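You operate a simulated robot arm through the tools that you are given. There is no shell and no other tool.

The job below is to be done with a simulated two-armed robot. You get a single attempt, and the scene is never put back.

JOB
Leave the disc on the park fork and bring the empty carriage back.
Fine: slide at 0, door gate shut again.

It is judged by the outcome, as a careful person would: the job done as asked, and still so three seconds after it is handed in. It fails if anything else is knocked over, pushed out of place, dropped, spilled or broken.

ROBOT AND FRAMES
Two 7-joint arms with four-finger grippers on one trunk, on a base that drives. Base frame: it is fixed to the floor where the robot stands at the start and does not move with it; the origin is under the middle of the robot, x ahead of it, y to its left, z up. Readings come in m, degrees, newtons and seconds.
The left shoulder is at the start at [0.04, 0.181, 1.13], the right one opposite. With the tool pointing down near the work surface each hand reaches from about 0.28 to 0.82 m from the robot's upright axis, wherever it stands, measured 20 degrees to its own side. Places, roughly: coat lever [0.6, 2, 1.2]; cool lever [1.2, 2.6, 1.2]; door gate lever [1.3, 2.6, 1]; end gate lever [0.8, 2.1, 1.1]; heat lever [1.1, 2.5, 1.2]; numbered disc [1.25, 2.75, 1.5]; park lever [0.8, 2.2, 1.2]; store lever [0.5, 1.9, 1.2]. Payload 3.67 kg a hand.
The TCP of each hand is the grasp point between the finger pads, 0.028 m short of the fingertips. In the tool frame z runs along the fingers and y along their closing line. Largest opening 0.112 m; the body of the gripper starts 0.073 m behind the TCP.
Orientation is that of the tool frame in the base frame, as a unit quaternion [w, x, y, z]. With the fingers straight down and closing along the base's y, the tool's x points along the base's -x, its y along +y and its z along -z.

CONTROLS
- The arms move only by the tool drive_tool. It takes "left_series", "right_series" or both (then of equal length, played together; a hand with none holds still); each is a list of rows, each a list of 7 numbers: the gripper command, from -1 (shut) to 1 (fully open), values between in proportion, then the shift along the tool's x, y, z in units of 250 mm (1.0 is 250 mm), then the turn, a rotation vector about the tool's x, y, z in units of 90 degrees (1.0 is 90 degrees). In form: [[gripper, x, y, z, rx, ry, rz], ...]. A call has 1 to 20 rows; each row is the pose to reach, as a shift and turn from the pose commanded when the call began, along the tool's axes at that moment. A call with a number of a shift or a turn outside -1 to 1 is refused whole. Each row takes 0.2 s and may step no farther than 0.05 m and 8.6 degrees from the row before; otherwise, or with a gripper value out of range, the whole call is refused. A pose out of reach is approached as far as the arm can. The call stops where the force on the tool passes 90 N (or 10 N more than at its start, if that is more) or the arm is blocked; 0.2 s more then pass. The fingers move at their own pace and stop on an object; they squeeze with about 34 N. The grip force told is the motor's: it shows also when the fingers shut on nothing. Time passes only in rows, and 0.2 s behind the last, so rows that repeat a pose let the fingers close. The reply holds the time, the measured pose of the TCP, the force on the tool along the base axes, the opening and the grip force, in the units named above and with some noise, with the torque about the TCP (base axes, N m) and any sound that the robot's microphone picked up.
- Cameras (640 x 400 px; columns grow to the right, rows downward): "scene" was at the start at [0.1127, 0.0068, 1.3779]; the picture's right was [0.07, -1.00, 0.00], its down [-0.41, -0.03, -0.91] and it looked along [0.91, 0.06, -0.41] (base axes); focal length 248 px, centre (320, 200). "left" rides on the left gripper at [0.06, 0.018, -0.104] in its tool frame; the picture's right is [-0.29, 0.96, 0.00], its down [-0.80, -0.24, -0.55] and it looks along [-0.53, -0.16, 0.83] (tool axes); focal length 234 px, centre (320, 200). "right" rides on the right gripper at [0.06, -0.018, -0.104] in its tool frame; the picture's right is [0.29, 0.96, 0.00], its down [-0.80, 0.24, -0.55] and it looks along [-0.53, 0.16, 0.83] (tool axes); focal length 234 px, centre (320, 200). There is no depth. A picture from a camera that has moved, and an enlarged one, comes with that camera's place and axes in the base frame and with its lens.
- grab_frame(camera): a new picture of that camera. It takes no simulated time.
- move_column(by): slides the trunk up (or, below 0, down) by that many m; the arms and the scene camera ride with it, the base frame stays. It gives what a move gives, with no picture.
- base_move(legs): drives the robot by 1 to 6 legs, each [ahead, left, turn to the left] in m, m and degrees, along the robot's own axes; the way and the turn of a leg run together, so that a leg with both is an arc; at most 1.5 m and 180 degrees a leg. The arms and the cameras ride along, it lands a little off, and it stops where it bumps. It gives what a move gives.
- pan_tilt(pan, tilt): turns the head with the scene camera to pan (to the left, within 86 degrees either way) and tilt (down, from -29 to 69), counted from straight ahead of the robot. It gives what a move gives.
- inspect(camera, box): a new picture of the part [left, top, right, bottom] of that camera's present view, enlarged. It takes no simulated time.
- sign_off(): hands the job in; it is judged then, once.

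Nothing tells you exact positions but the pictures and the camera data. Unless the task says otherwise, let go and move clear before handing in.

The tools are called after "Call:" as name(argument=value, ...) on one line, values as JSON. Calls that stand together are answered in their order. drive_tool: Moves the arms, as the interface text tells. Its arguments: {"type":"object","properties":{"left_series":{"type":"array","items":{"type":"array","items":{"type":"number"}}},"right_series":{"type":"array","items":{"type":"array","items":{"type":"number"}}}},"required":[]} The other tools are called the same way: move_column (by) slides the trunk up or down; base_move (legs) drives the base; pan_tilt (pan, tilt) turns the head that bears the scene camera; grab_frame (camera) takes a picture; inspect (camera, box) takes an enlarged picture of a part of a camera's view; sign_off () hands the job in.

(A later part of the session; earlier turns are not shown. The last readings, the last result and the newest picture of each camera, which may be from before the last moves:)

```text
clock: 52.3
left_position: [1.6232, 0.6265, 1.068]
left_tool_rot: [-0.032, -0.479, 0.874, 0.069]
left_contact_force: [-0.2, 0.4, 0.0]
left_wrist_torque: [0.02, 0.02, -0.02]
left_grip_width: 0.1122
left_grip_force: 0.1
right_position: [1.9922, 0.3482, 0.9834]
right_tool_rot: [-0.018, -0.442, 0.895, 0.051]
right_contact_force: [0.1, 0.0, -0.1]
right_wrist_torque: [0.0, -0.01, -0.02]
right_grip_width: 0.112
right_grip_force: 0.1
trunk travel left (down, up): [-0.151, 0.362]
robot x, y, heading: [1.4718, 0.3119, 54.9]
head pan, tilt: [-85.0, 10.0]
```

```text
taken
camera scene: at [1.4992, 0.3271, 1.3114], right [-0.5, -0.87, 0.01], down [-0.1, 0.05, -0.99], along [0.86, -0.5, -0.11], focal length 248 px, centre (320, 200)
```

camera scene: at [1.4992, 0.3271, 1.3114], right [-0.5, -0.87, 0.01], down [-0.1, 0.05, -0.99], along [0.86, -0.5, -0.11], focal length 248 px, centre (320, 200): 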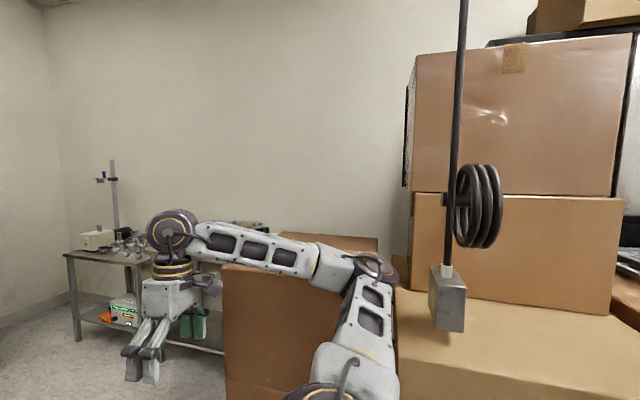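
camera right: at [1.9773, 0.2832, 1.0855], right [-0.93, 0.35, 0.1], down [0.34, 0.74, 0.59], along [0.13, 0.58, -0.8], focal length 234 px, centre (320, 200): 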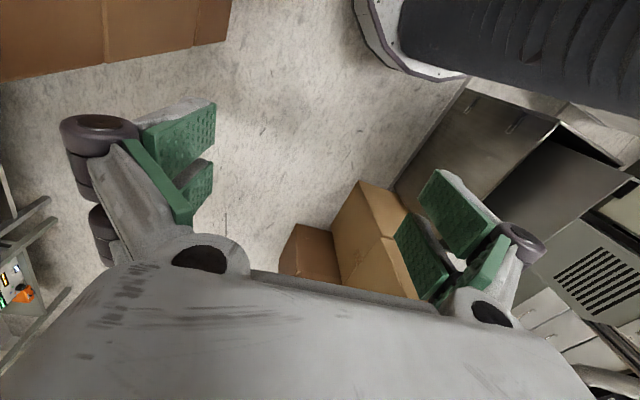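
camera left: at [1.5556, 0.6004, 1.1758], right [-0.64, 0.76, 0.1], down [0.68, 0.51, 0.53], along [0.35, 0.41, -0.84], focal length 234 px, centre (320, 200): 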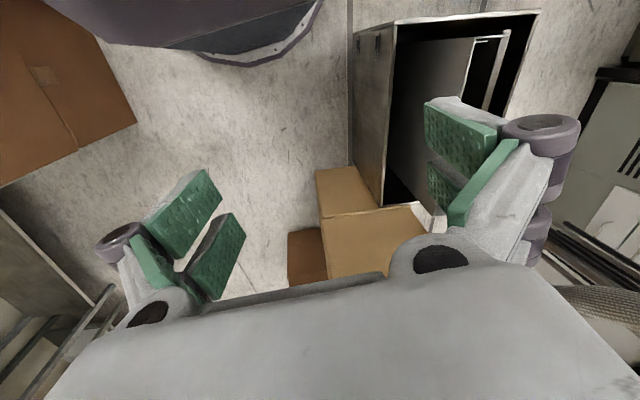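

The head leans left and both arms have been swung, so I suspect the base itself is caught (rear right near the cabinet corner). I turn the right hand's camera round to look at the base.

Call:
drive_tool(right_series=[[1, 0, 0, 0, 0, 0, -0.09], [1, 0, 0, 0, 0, 0, -0.18], [1, 0, 0, 0, 0, 0, -0.27], [1, 0, 0, 0, 0, 0, -0.36], [1, 0, 0, 0, 0, 0, -0.45], [1, 0, 0, 0, 0, 0, -0.54], [1, 0, 0, 0, 0, 0, -0.63], [1, 0, 0, 0, 0, 0, -0.72], [1, 0, 0, 0, 0, 0, -0.81], [1, 0, 0, 0, 0, 0, -0.9], [1, 0, 0, 0, 0, 0, -0.99]])

Call:
grab_frame(camera="right")

```text
clock: 54.6
left_position: [1.6598, 0.5979, 1.0613]
left_tool_rot: [-0.043, -0.476, 0.874, 0.09]
left_contact_force: [-1.7, 4.6, 1.8]
left_wrist_torque: [-0.44, -0.15, 0.06]
left_grip_width: 0.112
left_grip_force: 0.0
right_position: [1.8804, 0.3609, 0.9347]
right_tool_rot: [0.035, 0.742, -0.656, -0.134]
right_contact_force: [-1.1, -1.1, 0.2]
right_wrist_torque: [0.07, -0.14, -0.01]
right_grip_width: 0.1117
right_grip_force: 0.1
right hand out of reach, approached as far as the arm can: row 4, 5, 6, 7, 8, 9, 10, 11
trunk travel left (down, up): [-0.151, 0.362]
robot x, y, heading: [1.4611, 0.3119, 54.5]
head pan, tilt: [-85.0, 10.0]
stopped in row 11 (right hand): the arm was blocked; the commanded pose is now the measured one
```

```text
taken
camera right: at [1.9289, 0.2931, 1.0225], right [-0.89, -0.41, 0.17], down [-0.18, 0.68, 0.71], along [-0.41, 0.6, -0.68], focal length 234 px, centre (320, 200)
```

right: 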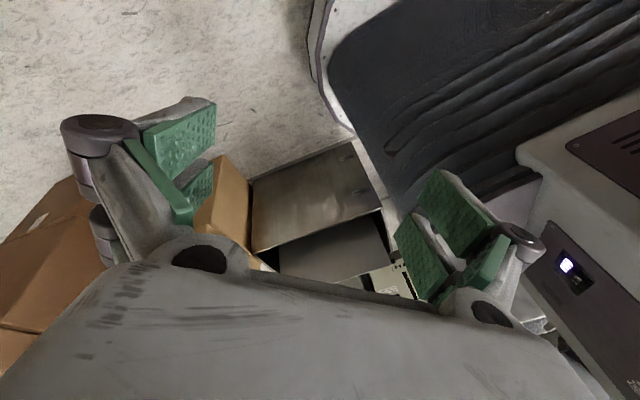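

I check the current lean of the robot with the head straight ahead.

Call:
pan_tilt(pan=0, tilt=0)

Call:
grab_frame(camera="scene")

Call:
grab_frame(camera="left")

```text
clock: 56.2
left_position: [1.6403, 0.6077, 1.0648]
left_tool_rot: [-0.039, -0.473, 0.876, 0.083]
left_contact_force: [0.2, 0.0, -0.1]
left_wrist_torque: [0.03, 0.02, 0.01]
left_grip_width: 0.1118
left_grip_force: 0.1
right_position: [1.8602, 0.3594, 0.9383]
right_tool_rot: [0.044, 0.757, -0.637, -0.141]
right_contact_force: [0.5, -0.7, -0.2]
right_wrist_torque: [0.02, 0.01, -0.01]
right_grip_width: 0.1123
right_grip_force: 0.2
trunk travel left (down, up): [-0.151, 0.362]
robot x, y, heading: [1.4507, 0.3123, 54.3]
head pan, tilt: [0.0, 0.0]
```

```text
taken
camera scene: at [1.4857, 0.4289, 1.3185], right [0.81, -0.59, 0.03], down [0.03, -0.02, -1.0], along [0.59, 0.81, 0.0], focal length 248 px, centre (320, 200)
```

scene: 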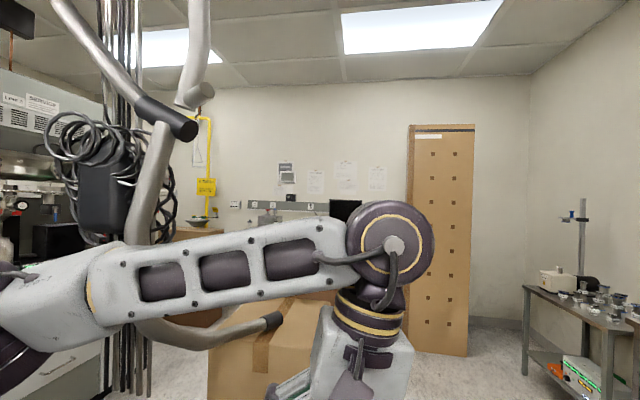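

```text
taken
camera left: at [1.6084, 0.5557, 1.1702], right [-0.63, 0.76, 0.18], down [0.72, 0.48, 0.51], along [0.3, 0.45, -0.84], focal length 234 px, centre (320, 200)
```

left: 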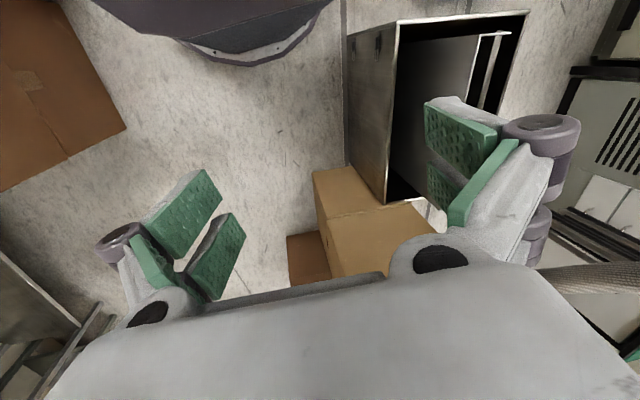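

The lean has lessened (about 2°), and the robot is settling. I try a small step ahead along the aisle and slightly right, then check again.

Call:
base_move(legs=[[0.1, -0.02, 0]])

Call:
grab_frame(camera="scene")

```text
clock: 57.0
left_position: [1.6495, 0.6083, 1.0642]
left_tool_rot: [-0.043, -0.47, 0.877, 0.09]
left_contact_force: [0.3, -0.1, 0.2]
left_wrist_torque: [-0.01, 0.04, 0.02]
left_grip_width: 0.1122
left_grip_force: 0.1
right_position: [1.8665, 0.3619, 0.9335]
right_tool_rot: [0.042, 0.75, -0.642, -0.156]
right_contact_force: [-0.6, 0.3, -0.9]
right_wrist_torque: [0.01, 0.0, 0.0]
right_grip_width: 0.1119
right_grip_force: 0.0
trunk travel left (down, up): [-0.151, 0.362]
robot x, y, heading: [1.4471, 0.3237, 53.8]
head pan, tilt: [0.0, 0.0]
stopped in leg 1: the robot was blocked; the commanded pose is now the measured one
```

```text
taken
camera scene: at [1.496, 0.4304, 1.3188], right [0.81, -0.59, 0.02], down [0.01, -0.01, -1.0], along [0.59, 0.81, 0.0], focal length 248 px, centre (320, 200)
```

scene: 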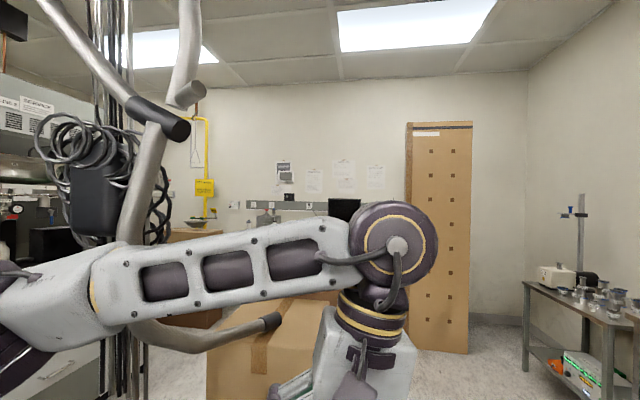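

The base rim looks free all round; it is the right elbow (about (1.96, -0.11, 1.08)) that sits against the cardboard on the right. I raise the trunk in small steps to free it.

Call:
move_column(by=0.03)

Call:
move_column(by=0.03)

Call:
pan_tilt(pan=-75, tilt=20)

Call:
grab_frame(camera="scene")

```text
clock: 57.7
left_position: [1.6542, 0.6085, 1.0922]
left_tool_rot: [-0.045, -0.472, 0.876, 0.09]
left_contact_force: [-0.4, -0.2, -0.4]
left_wrist_torque: [0.01, 0.01, -0.02]
left_grip_width: 0.1121
left_grip_force: 0.0
right_position: [1.8688, 0.3629, 0.9571]
right_tool_rot: [0.045, 0.747, -0.641, -0.173]
right_contact_force: [0.3, -0.4, 0.7]
right_wrist_torque: [0.0, 0.02, 0.0]
right_grip_width: 0.1124
right_grip_force: 0.1
trunk travel left (down, up): [-0.181, 0.332]
robot x, y, heading: [1.4493, 0.3227, 53.9]
head pan, tilt: [0.0, 0.0]
```

```text
clock: 58.5
left_position: [1.6543, 0.6095, 1.1225]
left_tool_rot: [-0.046, -0.471, 0.876, 0.091]
left_contact_force: [1.0, 0.2, -0.6]
left_wrist_torque: [-0.01, 0.04, 0.01]
left_grip_width: 0.1118
left_grip_force: 0.0
right_position: [1.8702, 0.3636, 0.9887]
right_tool_rot: [0.046, 0.747, -0.641, -0.171]
right_contact_force: [1.2, -0.1, 0.4]
right_wrist_torque: [0.0, 0.0, -0.02]
right_grip_width: 0.1118
right_grip_force: 0.1
trunk travel left (down, up): [-0.211, 0.302]
robot x, y, heading: [1.4534, 0.3278, 54.1]
head pan, tilt: [0.0, 0.0]
```

```text
clock: 59.9
left_position: [1.6561, 0.609, 1.1222]
left_tool_rot: [-0.045, -0.472, 0.876, 0.09]
left_contact_force: [-0.3, -0.4, 0.4]
left_wrist_torque: [-0.01, 0.0, -0.01]
left_grip_width: 0.112
left_grip_force: 0.2
right_position: [1.87, 0.3645, 0.988]
right_tool_rot: [0.046, 0.747, -0.641, -0.17]
right_contact_force: [0.2, -0.7, 0.4]
right_wrist_torque: [0.01, 0.03, 0.02]
right_grip_width: 0.1118
right_grip_force: 0.0
trunk travel left (down, up): [-0.211, 0.302]
robot x, y, heading: [1.4514, 0.3224, 54.2]
head pan, tilt: [-75.0, 20.0]
```

```text
taken
camera scene: at [1.5376, 0.3246, 1.3473], right [-0.36, -0.93, 0.01], down [-0.31, 0.11, -0.94], along [0.88, -0.34, -0.33], focal length 248 px, centre (320, 200)
```

scene: 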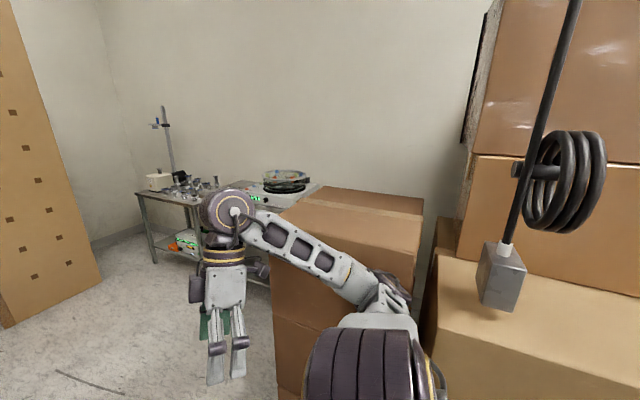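

The robot is level again and the elbow is nearly free. I raise the trunk a bit more and then bring both hands back to a clean forward pose.

Call:
move_column(by=0.05)

Call:
drive_tool(left_series=[[1, -0.085, 0.023, 0.005, 0.018, 0, 0.004], [1, -0.17, 0.047, 0.01, 0.036, 0, 0.008], [1, -0.256, 0.07, 0.016, 0.055, 0, 0.012], [1, -0.342, 0.094, 0.021, 0.073, 0, 0.015], [1, -0.427, 0.117, 0.026, 0.091, 0, 0.019], [1, -0.513, 0.141, 0.032, 0.11, 0.001, 0.023], [1, -0.598, 0.164, 0.037, 0.128, 0.001, 0.027]], right_series=[[1, -0.133, 0.025, -0.032, 0.032, 0.007, 0.07], [1, -0.266, 0.049, -0.064, 0.065, 0.014, 0.14], [1, -0.4, 0.074, -0.096, 0.097, 0.021, 0.21], [1, -0.533, 0.098, -0.127, 0.129, 0.027, 0.28], [1, -0.666, 0.123, -0.159, 0.161, 0.034, 0.35], [1, -0.8, 0.147, -0.191, 0.194, 0.041, 0.42], [1, -0.932, 0.172, -0.223, 0.226, 0.048, 0.49]])

Call:
grab_frame(camera="scene")

```text
clock: 60.9
left_position: [1.6532, 0.6104, 1.1725]
left_tool_rot: [-0.046, -0.471, 0.876, 0.09]
left_contact_force: [-0.1, -0.9, 0.0]
left_wrist_torque: [0.01, 0.01, 0.0]
left_grip_width: 0.1122
left_grip_force: 0.0
right_position: [1.8691, 0.365, 1.0382]
right_tool_rot: [0.046, 0.748, -0.64, -0.17]
right_contact_force: [1.4, 1.4, -0.9]
right_wrist_torque: [-0.02, -0.02, 0.01]
right_grip_width: 0.1117
right_grip_force: 0.1
trunk travel left (down, up): [-0.261, 0.252]
robot x, y, heading: [1.4504, 0.3214, 53.8]
head pan, tilt: [-75.0, 20.0]
```

```text
clock: 62.5
left_position: [1.7156, 0.7434, 1.1736]
left_tool_rot: [-0.002, -0.454, 0.891, 0.009]
left_contact_force: [0.5, 0.5, -0.5]
left_wrist_torque: [-0.01, -0.01, -0.02]
left_grip_width: 0.112
left_grip_force: 0.0
right_position: [1.827, 0.5598, 1.1435]
right_tool_rot: [0.004, -0.458, 0.889, -0.002]
right_contact_force: [-0.1, -0.9, 0.0]
right_wrist_torque: [-0.02, 0.01, -0.01]
right_grip_width: 0.1118
right_grip_force: 0.1
trunk travel left (down, up): [-0.261, 0.252]
robot x, y, heading: [1.4517, 0.3186, 54.0]
head pan, tilt: [-75.0, 20.0]
```

```text
taken
camera scene: at [1.5513, 0.3063, 1.396], right [-0.36, -0.93, 0.0], down [-0.32, 0.12, -0.94], along [0.88, -0.34, -0.34], focal length 248 px, centre (320, 200)
```

scene: 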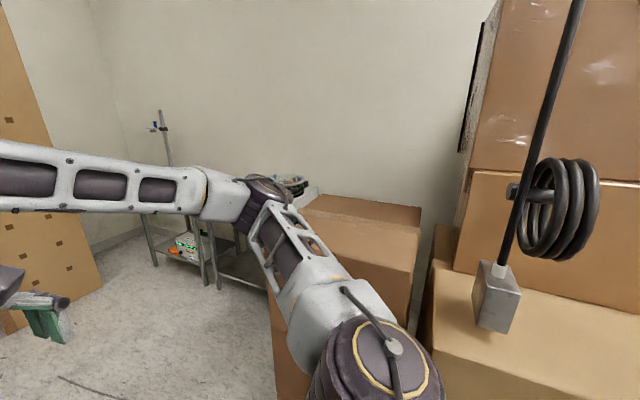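

All level and clear now. I drive on up the aisle, keeping right of the cardboard stack.

Call:
base_move(legs=[[0.46, -0.24, 0]])

Call:
pan_tilt(pan=0, tilt=25)

Call:
grab_frame(camera="scene")

```text
clock: 65.5
left_position: [2.1755, 0.9762, 1.1754]
left_tool_rot: [-0.001, -0.457, 0.889, 0.01]
left_contact_force: [0.2, 0.3, 0.0]
left_wrist_torque: [-0.02, -0.07, -0.02]
left_grip_width: 0.1122
left_grip_force: 0.1
right_position: [2.2874, 0.795, 1.1438]
right_tool_rot: [0.003, -0.46, 0.888, -0.002]
right_contact_force: [-0.4, 0.4, -0.7]
right_wrist_torque: [-0.06, 0.01, 0.01]
right_grip_width: 0.112
right_grip_force: 0.1
trunk travel left (down, up): [-0.261, 0.252]
robot x, y, heading: [1.9137, 0.5533, 54.6]
head pan, tilt: [-75.0, 20.0]
```

```text
clock: 66.9
left_position: [2.1744, 0.9766, 1.1765]
left_tool_rot: [-0.002, -0.457, 0.889, 0.009]
left_contact_force: [0.1, 0.1, -0.3]
left_wrist_torque: [-0.01, 0.0, -0.01]
left_grip_width: 0.1118
left_grip_force: 0.1
right_position: [2.2875, 0.7954, 1.1445]
right_tool_rot: [0.004, -0.46, 0.888, -0.002]
right_contact_force: [-0.2, -0.1, 0.2]
right_wrist_torque: [0.01, -0.01, 0.04]
right_grip_width: 0.1119
right_grip_force: 0.1
trunk travel left (down, up): [-0.261, 0.252]
robot x, y, heading: [1.9154, 0.5581, 54.3]
head pan, tilt: [0.0, 25.0]
```

```text
taken
camera scene: at [1.9805, 0.6466, 1.3879], right [0.81, -0.58, 0.0], down [-0.25, -0.34, -0.91], along [0.53, 0.74, -0.42], focal length 248 px, centre (320, 200)
```

scene: 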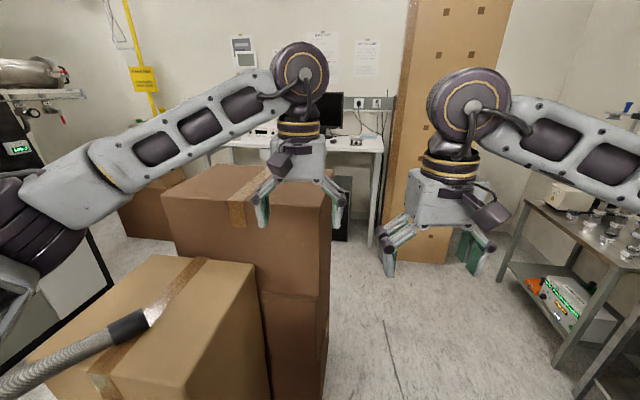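

Clear so far. The second cardboard stack's top is about z 1.12, close under my left hand, so I raise the trunk a bit and go on right and ahead.

Call:
move_column(by=0.12)

Call:
base_move(legs=[[0.2, -0.38, 0], [0.4, -0.1, 0]])

Call:
pan_tilt(pan=60, tilt=25)

Call:
grab_frame(camera="scene")

Call:
pan_tilt(pan=10, tilt=25)

Call:
grab_frame(camera="scene")

```text
clock: 68.4
left_position: [2.1758, 0.9767, 1.2953]
left_tool_rot: [-0.001, -0.457, 0.89, 0.008]
left_contact_force: [0.9, 0.0, -0.1]
left_wrist_torque: [0.0, 0.0, -0.04]
left_grip_width: 0.1122
left_grip_force: 0.0
right_position: [2.2875, 0.795, 1.2623]
right_tool_rot: [0.005, -0.461, 0.888, -0.003]
right_contact_force: [-0.6, 0.6, 0.3]
right_wrist_torque: [0.0, -0.03, 0.01]
right_grip_width: 0.1119
right_grip_force: 0.0
trunk travel left (down, up): [-0.381, 0.132]
robot x, y, heading: [1.9163, 0.5491, 54.5]
head pan, tilt: [0.0, 25.0]
```

```text
clock: 70.7
left_position: [2.5313, 0.937, 1.2939]
left_tool_rot: [-0.003, -0.425, 0.905, 0.009]
left_contact_force: [0.4, 0.5, -0.4]
left_wrist_torque: [0.0, 0.04, -0.03]
left_grip_width: 0.112
left_grip_force: 0.1
right_position: [2.6295, 0.7473, 1.2623]
right_tool_rot: [0.003, -0.429, 0.903, -0.003]
right_contact_force: [2.0, 0.0, -0.7]
right_wrist_torque: [-0.01, 0.03, 0.02]
right_grip_width: 0.1121
right_grip_force: 0.1
trunk travel left (down, up): [-0.381, 0.132]
robot x, y, heading: [2.2404, 0.531, 50.0]
head pan, tilt: [0.0, 25.0]
stopped in leg 1: the robot was blocked; the commanded pose is now the measured one
```

```text
clock: 72.0
left_position: [2.5315, 0.9315, 1.2953]
left_tool_rot: [-0.002, -0.425, 0.905, 0.01]
left_contact_force: [0.9, -1.1, 0.4]
left_wrist_torque: [0.02, 0.03, -0.01]
left_grip_width: 0.1122
left_grip_force: 0.0
right_position: [2.6301, 0.743, 1.2636]
right_tool_rot: [0.004, -0.428, 0.904, -0.001]
right_contact_force: [0.5, -0.2, -0.2]
right_wrist_torque: [0.0, 0.02, -0.01]
right_grip_width: 0.112
right_grip_force: 0.1
trunk travel left (down, up): [-0.381, 0.132]
robot x, y, heading: [2.2401, 0.5315, 49.9]
head pan, tilt: [60.0, 25.0]
```

```text
taken
camera scene: at [2.2225, 0.6329, 1.5071], right [0.94, 0.34, 0.0], down [0.14, -0.4, -0.91], along [-0.31, 0.85, -0.42], focal length 248 px, centre (320, 200)
```

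scene: 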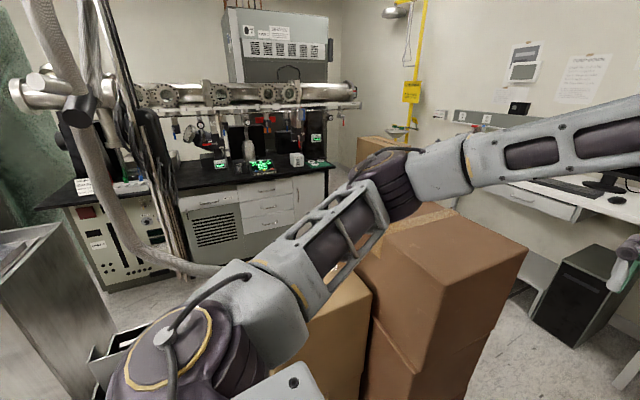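

```text
clock: 73.1
left_position: [2.5314, 0.9331, 1.296]
left_tool_rot: [-0.001, -0.424, 0.905, 0.009]
left_contact_force: [-0.3, -0.1, -0.5]
left_wrist_torque: [-0.03, 0.03, 0.01]
left_grip_width: 0.1119
left_grip_force: 0.1
right_position: [2.6285, 0.7432, 1.2626]
right_tool_rot: [0.005, -0.428, 0.904, -0.001]
right_contact_force: [0.3, -0.1, -0.4]
right_wrist_torque: [-0.03, 0.03, -0.01]
right_grip_width: 0.1121
right_grip_force: 0.2
trunk travel left (down, up): [-0.381, 0.132]
robot x, y, heading: [2.238, 0.5288, 50.1]
head pan, tilt: [10.0, 25.0]
```

```text
taken
camera scene: at [2.299, 0.6268, 1.507], right [0.87, -0.5, 0.0], down [-0.21, -0.37, -0.91], along [0.45, 0.79, -0.42], focal length 248 px, centre (320, 200)
```

scene: 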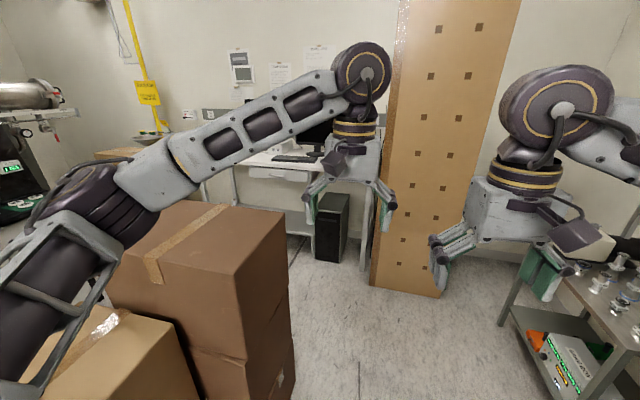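

The base bumped the brown box corner at right and stopped. I move ahead along the aisle away from it, then turn to face the bench (heading about 135°).

Call:
base_move(legs=[[0.25, -0.03, 0], [0.29, -0.17, 0], [0, 0, 85]])

Call:
pan_tilt(pan=0, tilt=25)

Call:
grab_frame(camera="scene")

Call:
pan_tilt(pan=-50, tilt=30)

Call:
grab_frame(camera="scene")

```text
clock: 80.8
left_position: [2.3788, 1.1651, 1.2945]
left_tool_rot: [0.007, 0.918, -0.397, -0.005]
left_contact_force: [0.4, 0.1, -0.6]
left_wrist_torque: [0.0, 0.0, 0.01]
left_grip_width: 0.1121
left_grip_force: 0.0
right_position: [2.5795, 1.2389, 1.2633]
right_tool_rot: [-0.004, 0.919, -0.393, -0.002]
right_contact_force: [0.3, -0.6, -0.4]
right_wrist_torque: [0.01, -0.03, 0.01]
right_grip_width: 0.112
right_grip_force: 0.1
trunk travel left (down, up): [-0.381, 0.132]
robot x, y, heading: [2.7414, 0.8284, 133.1]
head pan, tilt: [10.0, 25.0]
```

```text
clock: 81.5
left_position: [2.3798, 1.165, 1.2954]
left_tool_rot: [0.007, 0.918, -0.397, -0.006]
left_contact_force: [-0.6, -0.3, -0.7]
left_wrist_torque: [0.03, -0.01, 0.01]
left_grip_width: 0.1121
left_grip_force: 0.1
right_position: [2.5797, 1.2391, 1.2627]
right_tool_rot: [-0.005, 0.92, -0.393, -0.002]
right_contact_force: [0.0, 0.6, 0.0]
right_wrist_torque: [-0.04, 0.02, -0.02]
right_grip_width: 0.112
right_grip_force: 0.0
trunk travel left (down, up): [-0.381, 0.132]
robot x, y, heading: [2.7427, 0.8251, 133.1]
head pan, tilt: [0.0, 25.0]
```

```text
taken
camera scene: at [2.6665, 0.9096, 1.507], right [0.73, 0.68, 0.0], down [0.29, -0.31, -0.91], along [-0.62, 0.66, -0.42], focal length 248 px, centre (320, 200)
```

scene: 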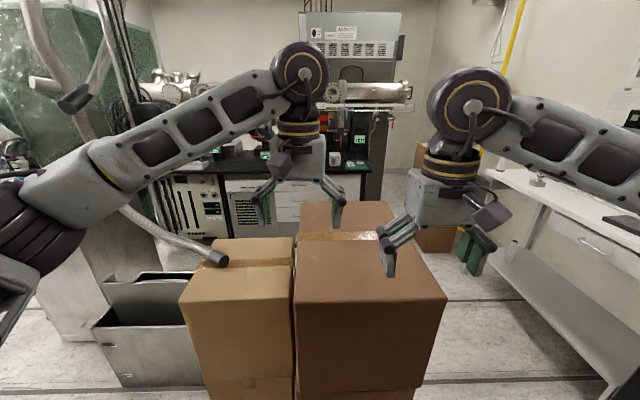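

```text
clock: 82.7
left_position: [2.3803, 1.1642, 1.2935]
left_tool_rot: [0.008, 0.918, -0.397, -0.006]
left_contact_force: [0.3, 0.4, -0.5]
left_wrist_torque: [0.01, 0.05, 0.02]
left_grip_width: 0.1121
left_grip_force: 0.0
right_position: [2.5804, 1.2386, 1.2641]
right_tool_rot: [-0.005, 0.92, -0.393, -0.002]
right_contact_force: [-0.9, -0.3, -0.2]
right_wrist_torque: [-0.01, -0.04, 0.01]
right_grip_width: 0.1121
right_grip_force: 0.0
trunk travel left (down, up): [-0.381, 0.132]
robot x, y, heading: [2.7446, 0.8291, 133.2]
head pan, tilt: [-50.0, 30.0]
```

```text
taken
camera scene: at [2.7404, 0.9323, 1.4991], right [0.99, -0.12, 0.0], down [-0.06, -0.5, -0.87], along [0.1, 0.86, -0.5], focal length 248 px, centre (320, 200)
```

scene: 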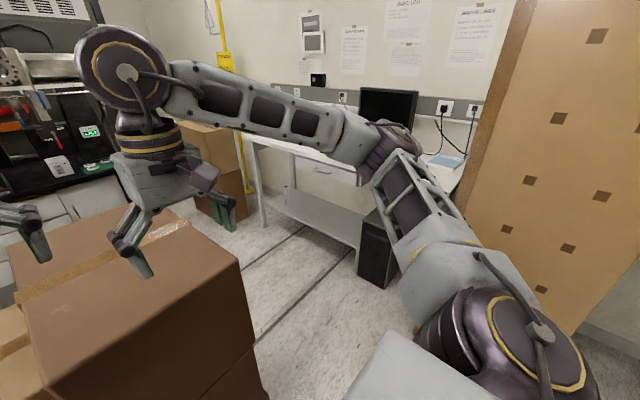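

I now face the bench with the brown stack between us; the corridor to the right of it (u≈2.9–3.85) is about 1 m wide. I side-step right and drive through it.

Call:
base_move(legs=[[0.03, -0.52, 0], [0.4, -0.22, 2]])

Call:
pan_tilt(pan=0, tilt=30)

Call:
grab_frame(camera="scene")

Call:
pan_tilt(pan=50, tilt=30)

Call:
grab_frame(camera="scene")

```text
clock: 88.2
left_position: [2.608, 1.9755, 1.297]
left_tool_rot: [0.007, 0.925, -0.381, -0.005]
left_contact_force: [-0.3, 0.0, 0.6]
left_wrist_torque: [0.02, 0.0, -0.03]
left_grip_width: 0.1119
left_grip_force: 0.0
right_position: [2.8069, 2.059, 1.264]
right_tool_rot: [-0.005, 0.927, -0.376, -0.001]
right_contact_force: [0.0, 0.6, -0.9]
right_wrist_torque: [0.03, -0.01, 0.02]
right_grip_width: 0.1121
right_grip_force: 0.1
trunk travel left (down, up): [-0.381, 0.132]
robot x, y, heading: [2.9798, 1.6521, 134.8]
head pan, tilt: [-50.0, 30.0]
```

```text
clock: 89.3
left_position: [2.6081, 1.9784, 1.2954]
left_tool_rot: [0.007, 0.925, -0.38, -0.005]
left_contact_force: [0.3, 0.4, 0.3]
left_wrist_torque: [0.0, -0.04, 0.0]
left_grip_width: 0.1119
left_grip_force: 0.1
right_position: [2.8069, 2.0591, 1.2633]
right_tool_rot: [-0.004, 0.927, -0.376, -0.002]
right_contact_force: [-0.9, -0.2, -0.5]
right_wrist_torque: [-0.01, -0.02, -0.02]
right_grip_width: 0.112
right_grip_force: 0.0
trunk travel left (down, up): [-0.381, 0.132]
robot x, y, heading: [2.9862, 1.6552, 135.1]
head pan, tilt: [0.0, 30.0]
```

```text
taken
camera scene: at [2.9053, 1.7318, 1.499], right [0.71, 0.71, 0.0], down [0.35, -0.35, -0.87], along [-0.61, 0.61, -0.5], focal length 248 px, centre (320, 200)
```

scene: 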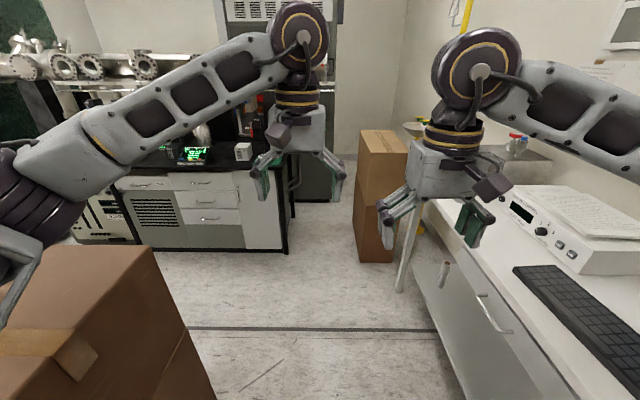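

```text
clock: 90.5
left_position: [2.6082, 1.978, 1.2949]
left_tool_rot: [0.007, 0.924, -0.381, -0.005]
left_contact_force: [0.3, 0.3, 0.1]
left_wrist_torque: [-0.04, 0.02, 0.02]
left_grip_width: 0.1118
left_grip_force: 0.0
right_position: [2.8063, 2.0597, 1.2642]
right_tool_rot: [-0.004, 0.926, -0.376, -0.002]
right_contact_force: [-0.6, 0.3, 0.8]
right_wrist_torque: [-0.01, 0.02, 0.0]
right_grip_width: 0.1121
right_grip_force: 0.0
trunk travel left (down, up): [-0.381, 0.132]
robot x, y, heading: [2.986, 1.6496, 134.9]
head pan, tilt: [50.0, 30.0]
```

```text
taken
camera scene: at [2.8792, 1.6599, 1.4991], right [-0.09, 1.0, 0.0], down [0.5, 0.04, -0.87], along [-0.86, -0.08, -0.5], focal length 248 px, centre (320, 200)
```

scene: 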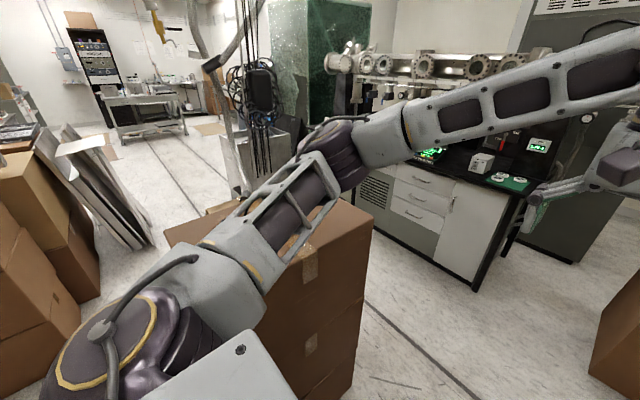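

Clear floor ahead; I drive forward and then left along the bench, stopping about a metre from it to study the machine.

Call:
base_move(legs=[[0.8, 0.0, 0], [0.0, 0.85, 0]])

Call:
pan_tilt(pan=0, tilt=10)

Call:
grab_frame(camera="scene")

Call:
inspect(camera="scene", box=[0, 100, 320, 300])

Call:
inspect(camera="scene", box=[320, 100, 640, 300])

```text
clock: 96.6
left_position: [1.8866, 2.3952, 1.3007]
left_tool_rot: [0.003, 0.918, -0.396, -0.011]
left_contact_force: [0.5, -2.3, 0.7]
left_wrist_torque: [0.17, 0.05, 0.02]
left_grip_width: 0.1123
left_grip_force: 0.0
right_position: [2.0848, 2.4714, 1.2697]
right_tool_rot: [-0.009, 0.921, -0.39, -0.006]
right_contact_force: [0.2, -2.0, 0.7]
right_wrist_torque: [0.16, 0.07, 0.0]
right_grip_width: 0.1122
right_grip_force: 0.0
trunk travel left (down, up): [-0.381, 0.132]
robot x, y, heading: [2.2463, 2.0682, 133.5]
head pan, tilt: [50.0, 30.0]
stopped in leg 2: the robot was blocked; the commanded pose is now the measured one
```

```text
clock: 97.8
left_position: [1.8824, 2.4044, 1.2959]
left_tool_rot: [0.006, 0.918, -0.396, -0.007]
left_contact_force: [0.5, 0.3, 0.1]
left_wrist_torque: [-0.01, 0.01, -0.04]
left_grip_width: 0.112
left_grip_force: 0.1
right_position: [2.081, 2.4805, 1.2656]
right_tool_rot: [-0.005, 0.921, -0.388, -0.003]
right_contact_force: [0.2, -0.7, 0.1]
right_wrist_torque: [0.0, 0.0, 0.01]
right_grip_width: 0.1119
right_grip_force: 0.0
trunk travel left (down, up): [-0.381, 0.132]
robot x, y, heading: [2.2444, 2.0645, 133.3]
head pan, tilt: [0.0, 10.0]
```

```text
taken
camera scene: at [2.1685, 2.1518, 1.5315], right [0.72, 0.69, 0.0], down [0.12, -0.13, -0.98], along [-0.68, 0.71, -0.17], focal length 248 px, centre (320, 200)
```

scene: 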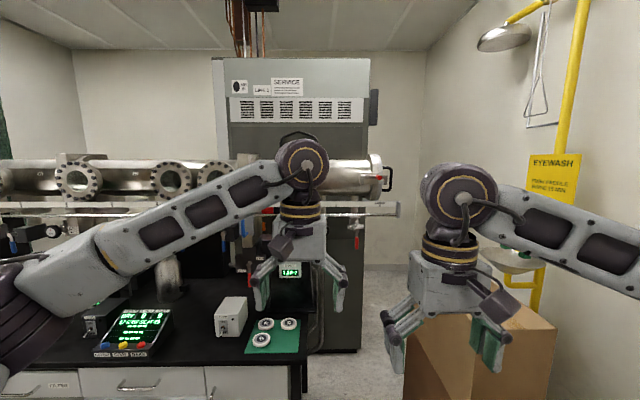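

```text
2.00 times, centred on (160, 200) of scene
camera zoom: at [2.1685, 2.1518, 1.5315], right [0.72, 0.69, 0.0], down [0.12, -0.13, -0.98], along [-0.68, 0.71, -0.17], focal length 496 px, centre (640, 200)
```

zoom: 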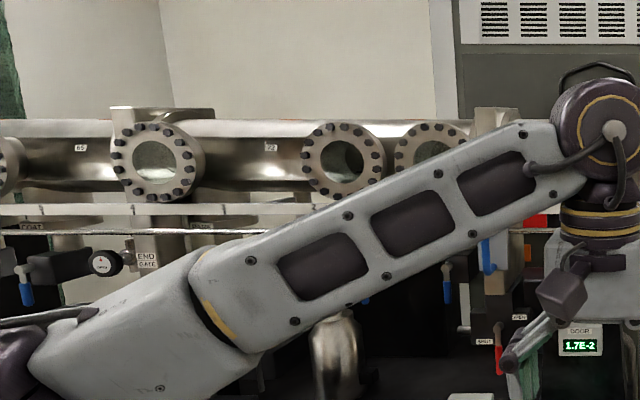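

```text
2.00 times, centred on (480, 200) of scene
camera zoom: at [2.1685, 2.1518, 1.5315], right [0.72, 0.69, 0.0], down [0.12, -0.13, -0.98], along [-0.68, 0.71, -0.17], focal length 496 px, centre (0, 200)
```

zoom: 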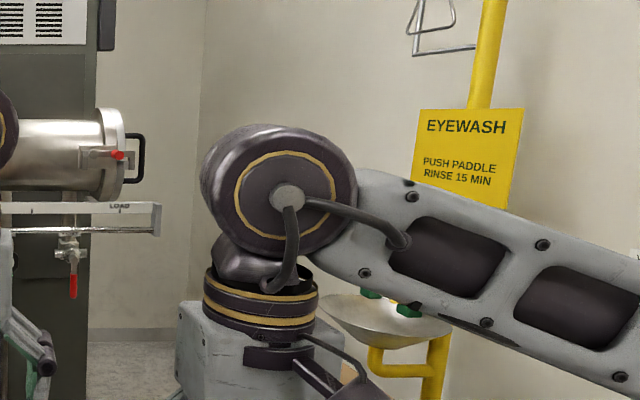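

The base bumped the brown stack's rear corner; I go ahead a bit to clear it and then left along the bench. The machine shows valves with blue and red levers, a scaled rail ("LOAD" at its right end), and gauges.

Call:
base_move(legs=[[0.18, -0.03, 1.5], [0.0, 0.6, 0]])

Call:
grab_frame(camera="scene")

Call:
pan_tilt(pan=35, tilt=5)

Call:
grab_frame(camera="scene")

```text
clock: 102.4
left_position: [1.3447, 2.1182, 1.2959]
left_tool_rot: [0.007, 0.926, -0.378, -0.006]
left_contact_force: [-0.5, 0.3, -0.8]
left_wrist_torque: [-0.01, 0.0, -0.01]
left_grip_width: 0.1121
left_grip_force: 0.0
right_position: [1.5415, 2.203, 1.2649]
right_tool_rot: [-0.006, 0.928, -0.373, -0.003]
right_contact_force: [-1.0, -0.1, -0.3]
right_wrist_torque: [-0.01, -0.02, 0.0]
right_grip_width: 0.112
right_grip_force: 0.0
trunk travel left (down, up): [-0.381, 0.132]
robot x, y, heading: [1.7181, 1.797, 135.5]
head pan, tilt: [0.0, 10.0]
```

```text
taken
camera scene: at [1.6406, 1.8767, 1.5314], right [0.7, 0.71, 0.0], down [0.12, -0.12, -0.98], along [-0.7, 0.69, -0.17], focal length 248 px, centre (320, 200)
```

scene: 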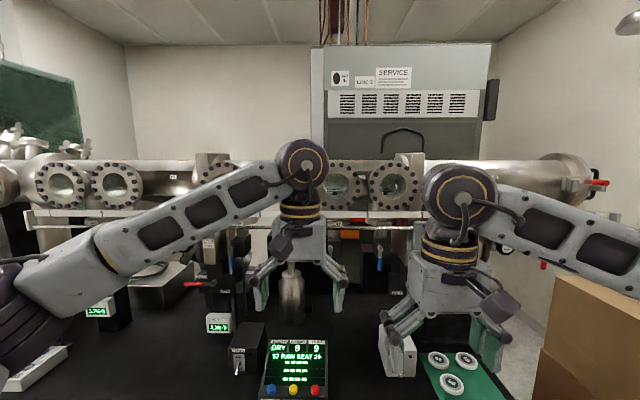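

```text
clock: 103.4
left_position: [1.3448, 2.1187, 1.2961]
left_tool_rot: [0.006, 0.926, -0.378, -0.007]
left_contact_force: [-0.1, 0.5, 0.3]
left_wrist_torque: [-0.03, 0.03, 0.05]
left_grip_width: 0.1121
left_grip_force: 0.0
right_position: [1.541, 2.2019, 1.2633]
right_tool_rot: [-0.005, 0.928, -0.372, -0.003]
right_contact_force: [0.4, 0.5, 0.4]
right_wrist_torque: [0.0, 0.03, 0.01]
right_grip_width: 0.1119
right_grip_force: 0.0
trunk travel left (down, up): [-0.381, 0.132]
robot x, y, heading: [1.7191, 1.7963, 135.4]
head pan, tilt: [35.0, 5.0]
```

```text
taken
camera scene: at [1.6163, 1.8267, 1.5395], right [0.16, 0.99, 0.0], down [0.09, -0.01, -1.0], along [-0.98, 0.16, -0.09], focal length 248 px, centre (320, 200)
```

scene: 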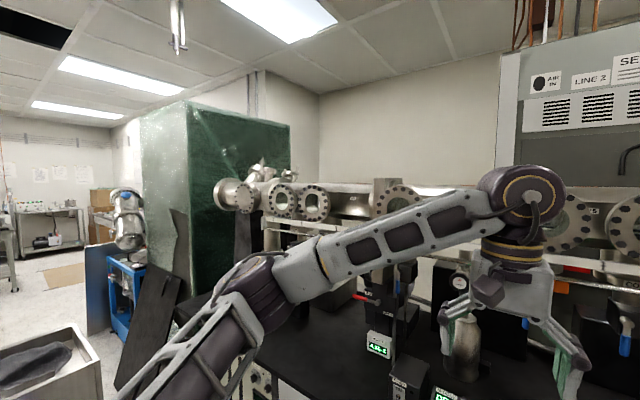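

I am now in front of the bench. I lower both hands to open the view, keeping them short of the bench edge.

Call:
drive_tool(left_series=[[1, 0.1, 0, 0.2, 0, 0, 0], [1, 0.2, 0, 0.4, 0, 0, 0], [1, 0.3, 0, 0.55, 0, 0, 0], [1, 0.4, 0, 0.7, 0, 0, 0], [1, 0.5, 0, 0.85, 0, 0, 0], [1, 0.55, 0, 1.0, 0, 0, 0]], right_series=[[1, 0.1, 0, 0.2, 0, 0, 0], [1, 0.2, 0, 0.4, 0, 0, 0], [1, 0.3, 0, 0.55, 0, 0, 0], [1, 0.4, 0, 0.7, 0, 0, 0], [1, 0.5, 0, 0.85, 0, 0, 0], [1, 0.55, 0, 1.0, 0, 0, 0]])

Call:
pan_tilt(pan=0, tilt=12)

Call:
grab_frame(camera="scene")

```text
refused: row 1 steps farther than a row can; nothing moved
```

```text
clock: 104.4
left_position: [1.3448, 2.1184, 1.2958]
left_tool_rot: [0.007, 0.925, -0.379, -0.006]
left_contact_force: [-0.1, -0.2, -0.3]
left_wrist_torque: [0.0, 0.01, 0.01]
left_grip_width: 0.112
left_grip_force: 0.0
right_position: [1.5413, 2.2011, 1.264]
right_tool_rot: [-0.004, 0.928, -0.373, -0.002]
right_contact_force: [-0.2, 0.2, -0.9]
right_wrist_torque: [-0.02, 0.0, -0.02]
right_grip_width: 0.1121
right_grip_force: 0.0
trunk travel left (down, up): [-0.381, 0.132]
robot x, y, heading: [1.7188, 1.7955, 135.6]
head pan, tilt: [0.0, 12.0]
```

```text
taken
camera scene: at [1.64, 1.8764, 1.5282], right [0.7, 0.72, 0.0], down [0.15, -0.15, -0.98], along [-0.7, 0.68, -0.21], focal length 248 px, centre (320, 200)
```

scene: 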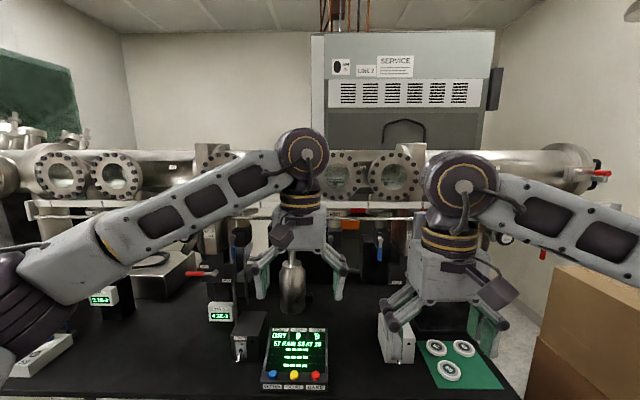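

The rows were slightly too long; I repeat with smaller steps.

Call:
drive_tool(left_series=[[1, 0.08, 0, 0.16, 0, 0, 0], [1, 0.16, 0, 0.32, 0, 0, 0], [1, 0.24, 0, 0.48, 0, 0, 0], [1, 0.32, 0, 0.64, 0, 0, 0], [1, 0.4, 0, 0.8, 0, 0, 0], [1, 0.48, 0, 0.96, 0, 0, 0]], right_series=[[1, 0.08, 0, 0.16, 0, 0, 0], [1, 0.16, 0, 0.32, 0, 0, 0], [1, 0.24, 0, 0.48, 0, 0, 0], [1, 0.32, 0, 0.64, 0, 0, 0], [1, 0.4, 0, 0.8, 0, 0, 0], [1, 0.48, 0, 0.96, 0, 0, 0]])

Call:
grab_frame(camera="scene")

Call:
inspect(camera="scene", box=[0, 130, 240, 280])

Call:
inspect(camera="scene", box=[200, 130, 440, 280])

Call:
inspect(camera="scene", box=[400, 130, 640, 280])

Call:
inspect(camera="scene", box=[200, 250, 440, 400])

```text
clock: 105.8
left_position: [1.4243, 2.0311, 1.0568]
left_tool_rot: [0.005, 0.925, -0.379, -0.007]
left_contact_force: [-0.4, 0.6, -0.4]
left_wrist_torque: [0.01, 0.0, 0.01]
left_grip_width: 0.1116
left_grip_force: 0.0
right_position: [1.6014, 2.136, 1.0237]
right_tool_rot: [-0.005, 0.928, -0.372, -0.002]
right_contact_force: [-0.5, 0.2, 0.3]
right_wrist_torque: [-0.02, -0.02, 0.02]
right_grip_width: 0.1119
right_grip_force: 0.1
right hand out of reach, approached as far as the arm can: row 5, 6
trunk travel left (down, up): [-0.381, 0.132]
robot x, y, heading: [1.7234, 1.799, 135.7]
head pan, tilt: [0.0, 12.0]
```

```text
taken
camera scene: at [1.6394, 1.8764, 1.5281], right [0.7, 0.71, 0.0], down [0.15, -0.15, -0.98], along [-0.7, 0.68, -0.21], focal length 248 px, centre (320, 200)
```

scene: 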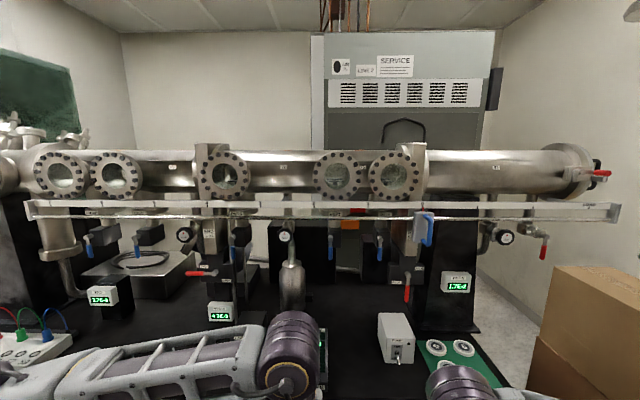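

```text
2.67 times, centred on (120, 205) of scene
camera zoom: at [1.6394, 1.8764, 1.5281], right [0.7, 0.71, 0.0], down [0.15, -0.15, -0.98], along [-0.7, 0.68, -0.21], focal length 661 px, centre (853, 187)
```

zoom: 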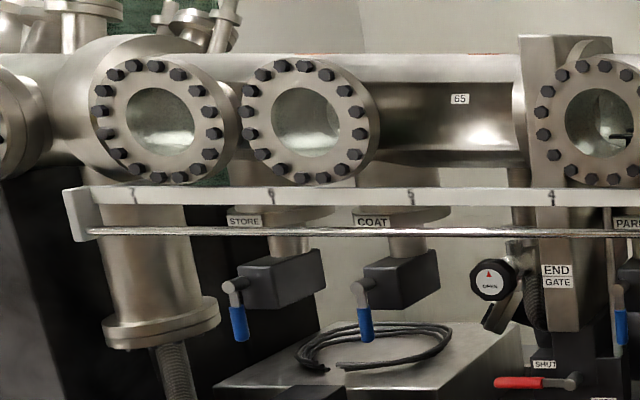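

```text
2.67 times, centred on (320, 205) of scene
camera zoom: at [1.6394, 1.8764, 1.5281], right [0.7, 0.71, 0.0], down [0.15, -0.15, -0.98], along [-0.7, 0.68, -0.21], focal length 661 px, centre (320, 187)
```

zoom: 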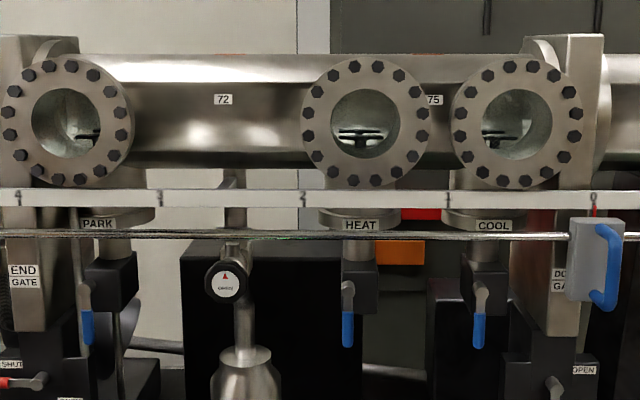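

```text
2.67 times, centred on (520, 205) of scene
camera zoom: at [1.6394, 1.8764, 1.5281], right [0.7, 0.71, 0.0], down [0.15, -0.15, -0.98], along [-0.7, 0.68, -0.21], focal length 661 px, centre (-213, 187)
```

zoom: 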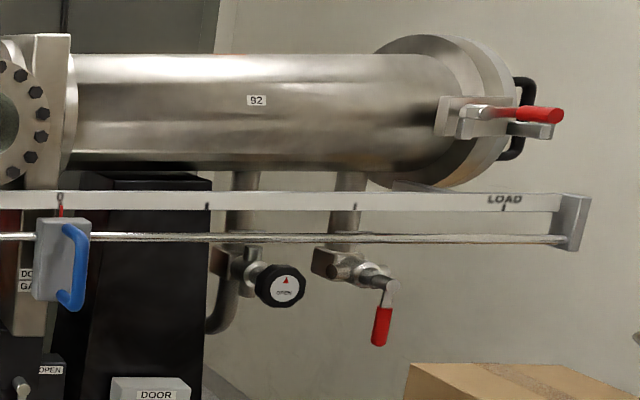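

```text
2.67 times, centred on (320, 325) of scene
camera zoom: at [1.6394, 1.8764, 1.5281], right [0.7, 0.71, 0.0], down [0.15, -0.15, -0.98], along [-0.7, 0.68, -0.21], focal length 661 px, centre (320, -133)
```

zoom: 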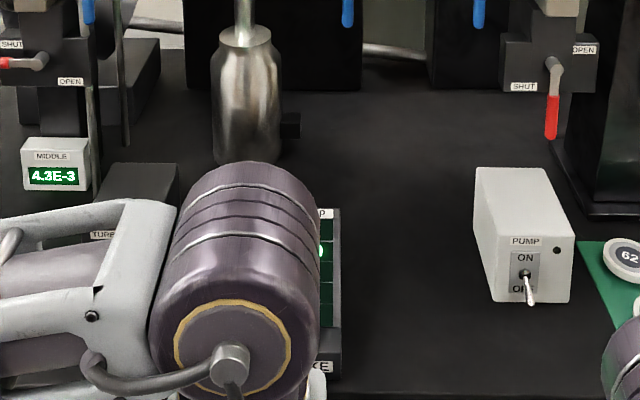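

The machine is a vacuum line: door end (tube 82), middle section with HEAT/COOL/PARK and end section with STORE/COAT; a magnetic slide with a blue handle stands at 0 on the scale. I zoom into windows, levers, gauges and notes before touching anything.

Call:
inspect(camera="scene", box=[360, 150, 460, 212])

Call:
inspect(camera="scene", box=[300, 150, 380, 200])

Call:
inspect(camera="scene", box=[190, 145, 270, 195])

Call:
inspect(camera="scene", box=[370, 200, 490, 310])

Call:
inspect(camera="scene", box=[170, 200, 290, 325])

Call:
inspect(camera="scene", box=[0, 140, 150, 234])

```text
6.40 times, centred on (410, 181) of scene
camera zoom: at [1.6394, 1.8764, 1.5281], right [0.7, 0.71, 0.0], down [0.15, -0.15, -0.98], along [-0.7, 0.68, -0.21], focal length 1586 px, centre (-256, 322)
```

zoom: 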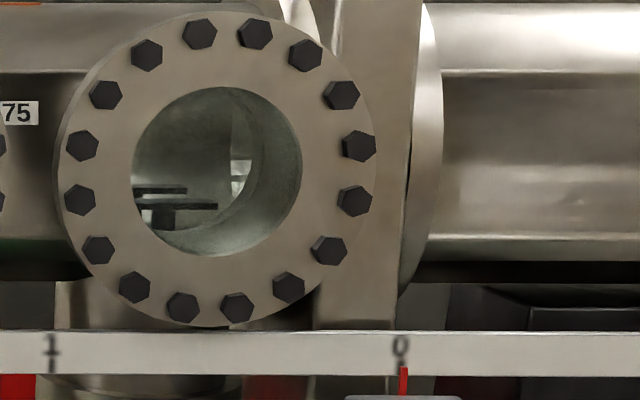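

```text
8.00 times, centred on (340, 175) of scene
camera zoom: at [1.6394, 1.8764, 1.5281], right [0.7, 0.71, 0.0], down [0.15, -0.15, -0.98], along [-0.7, 0.68, -0.21], focal length 1982 px, centre (160, 400)
```

zoom: 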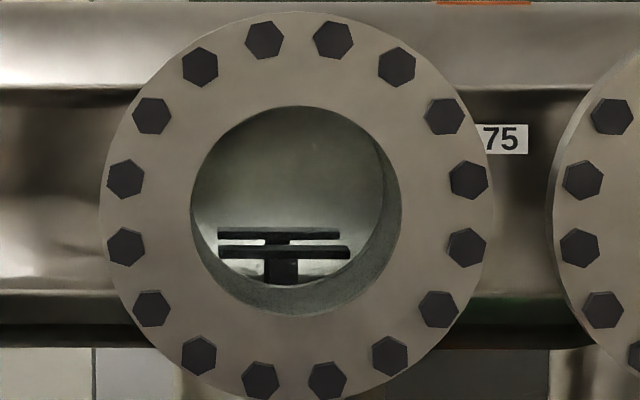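

```text
8.00 times, centred on (230, 170) of scene
camera zoom: at [1.6394, 1.8764, 1.5281], right [0.7, 0.71, 0.0], down [0.15, -0.15, -0.98], along [-0.7, 0.68, -0.21], focal length 1982 px, centre (1040, 440)
```

zoom: 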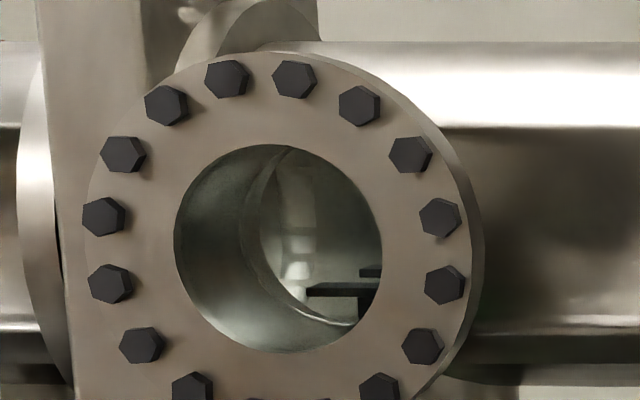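

```text
3.64 times, centred on (430, 255) of scene
camera zoom: at [1.6394, 1.8764, 1.5281], right [0.7, 0.71, 0.0], down [0.15, -0.15, -0.98], along [-0.7, 0.68, -0.21], focal length 901 px, centre (-80, 0)
```

zoom: 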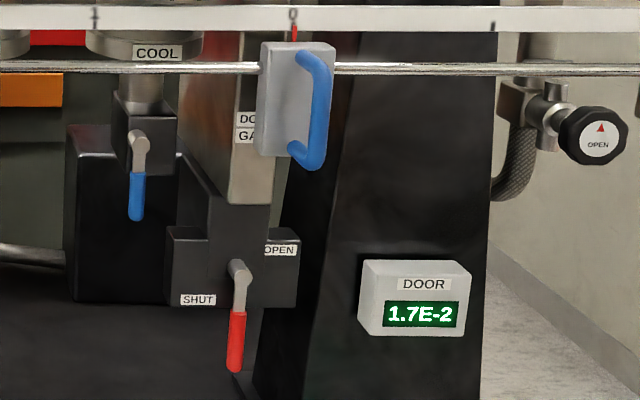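

```text
3.20 times, centred on (230, 262) of scene
camera zoom: at [1.6394, 1.8764, 1.5281], right [0.7, 0.71, 0.0], down [0.15, -0.15, -0.98], along [-0.7, 0.68, -0.21], focal length 793 px, centre (608, 0)
```

zoom: 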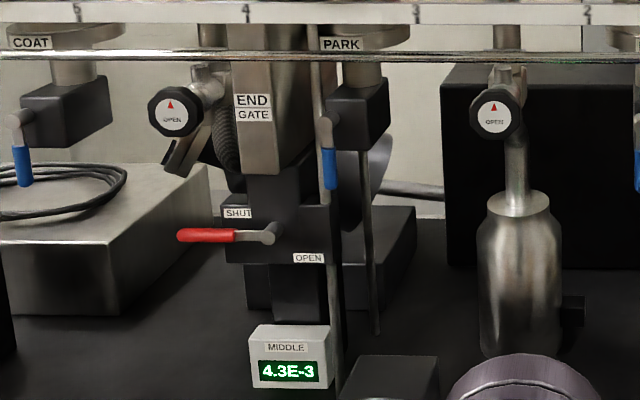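

```text
4.26 times, centred on (75, 187) of scene
camera zoom: at [1.6394, 1.8764, 1.5281], right [0.7, 0.71, 0.0], down [0.15, -0.15, -0.98], along [-0.7, 0.68, -0.21], focal length 1054 px, centre (1363, 255)
```

zoom: 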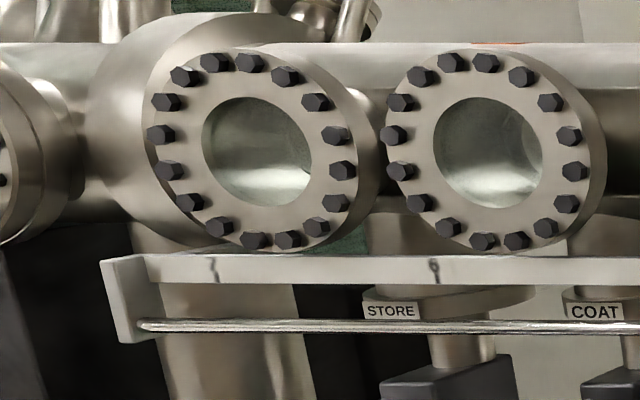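

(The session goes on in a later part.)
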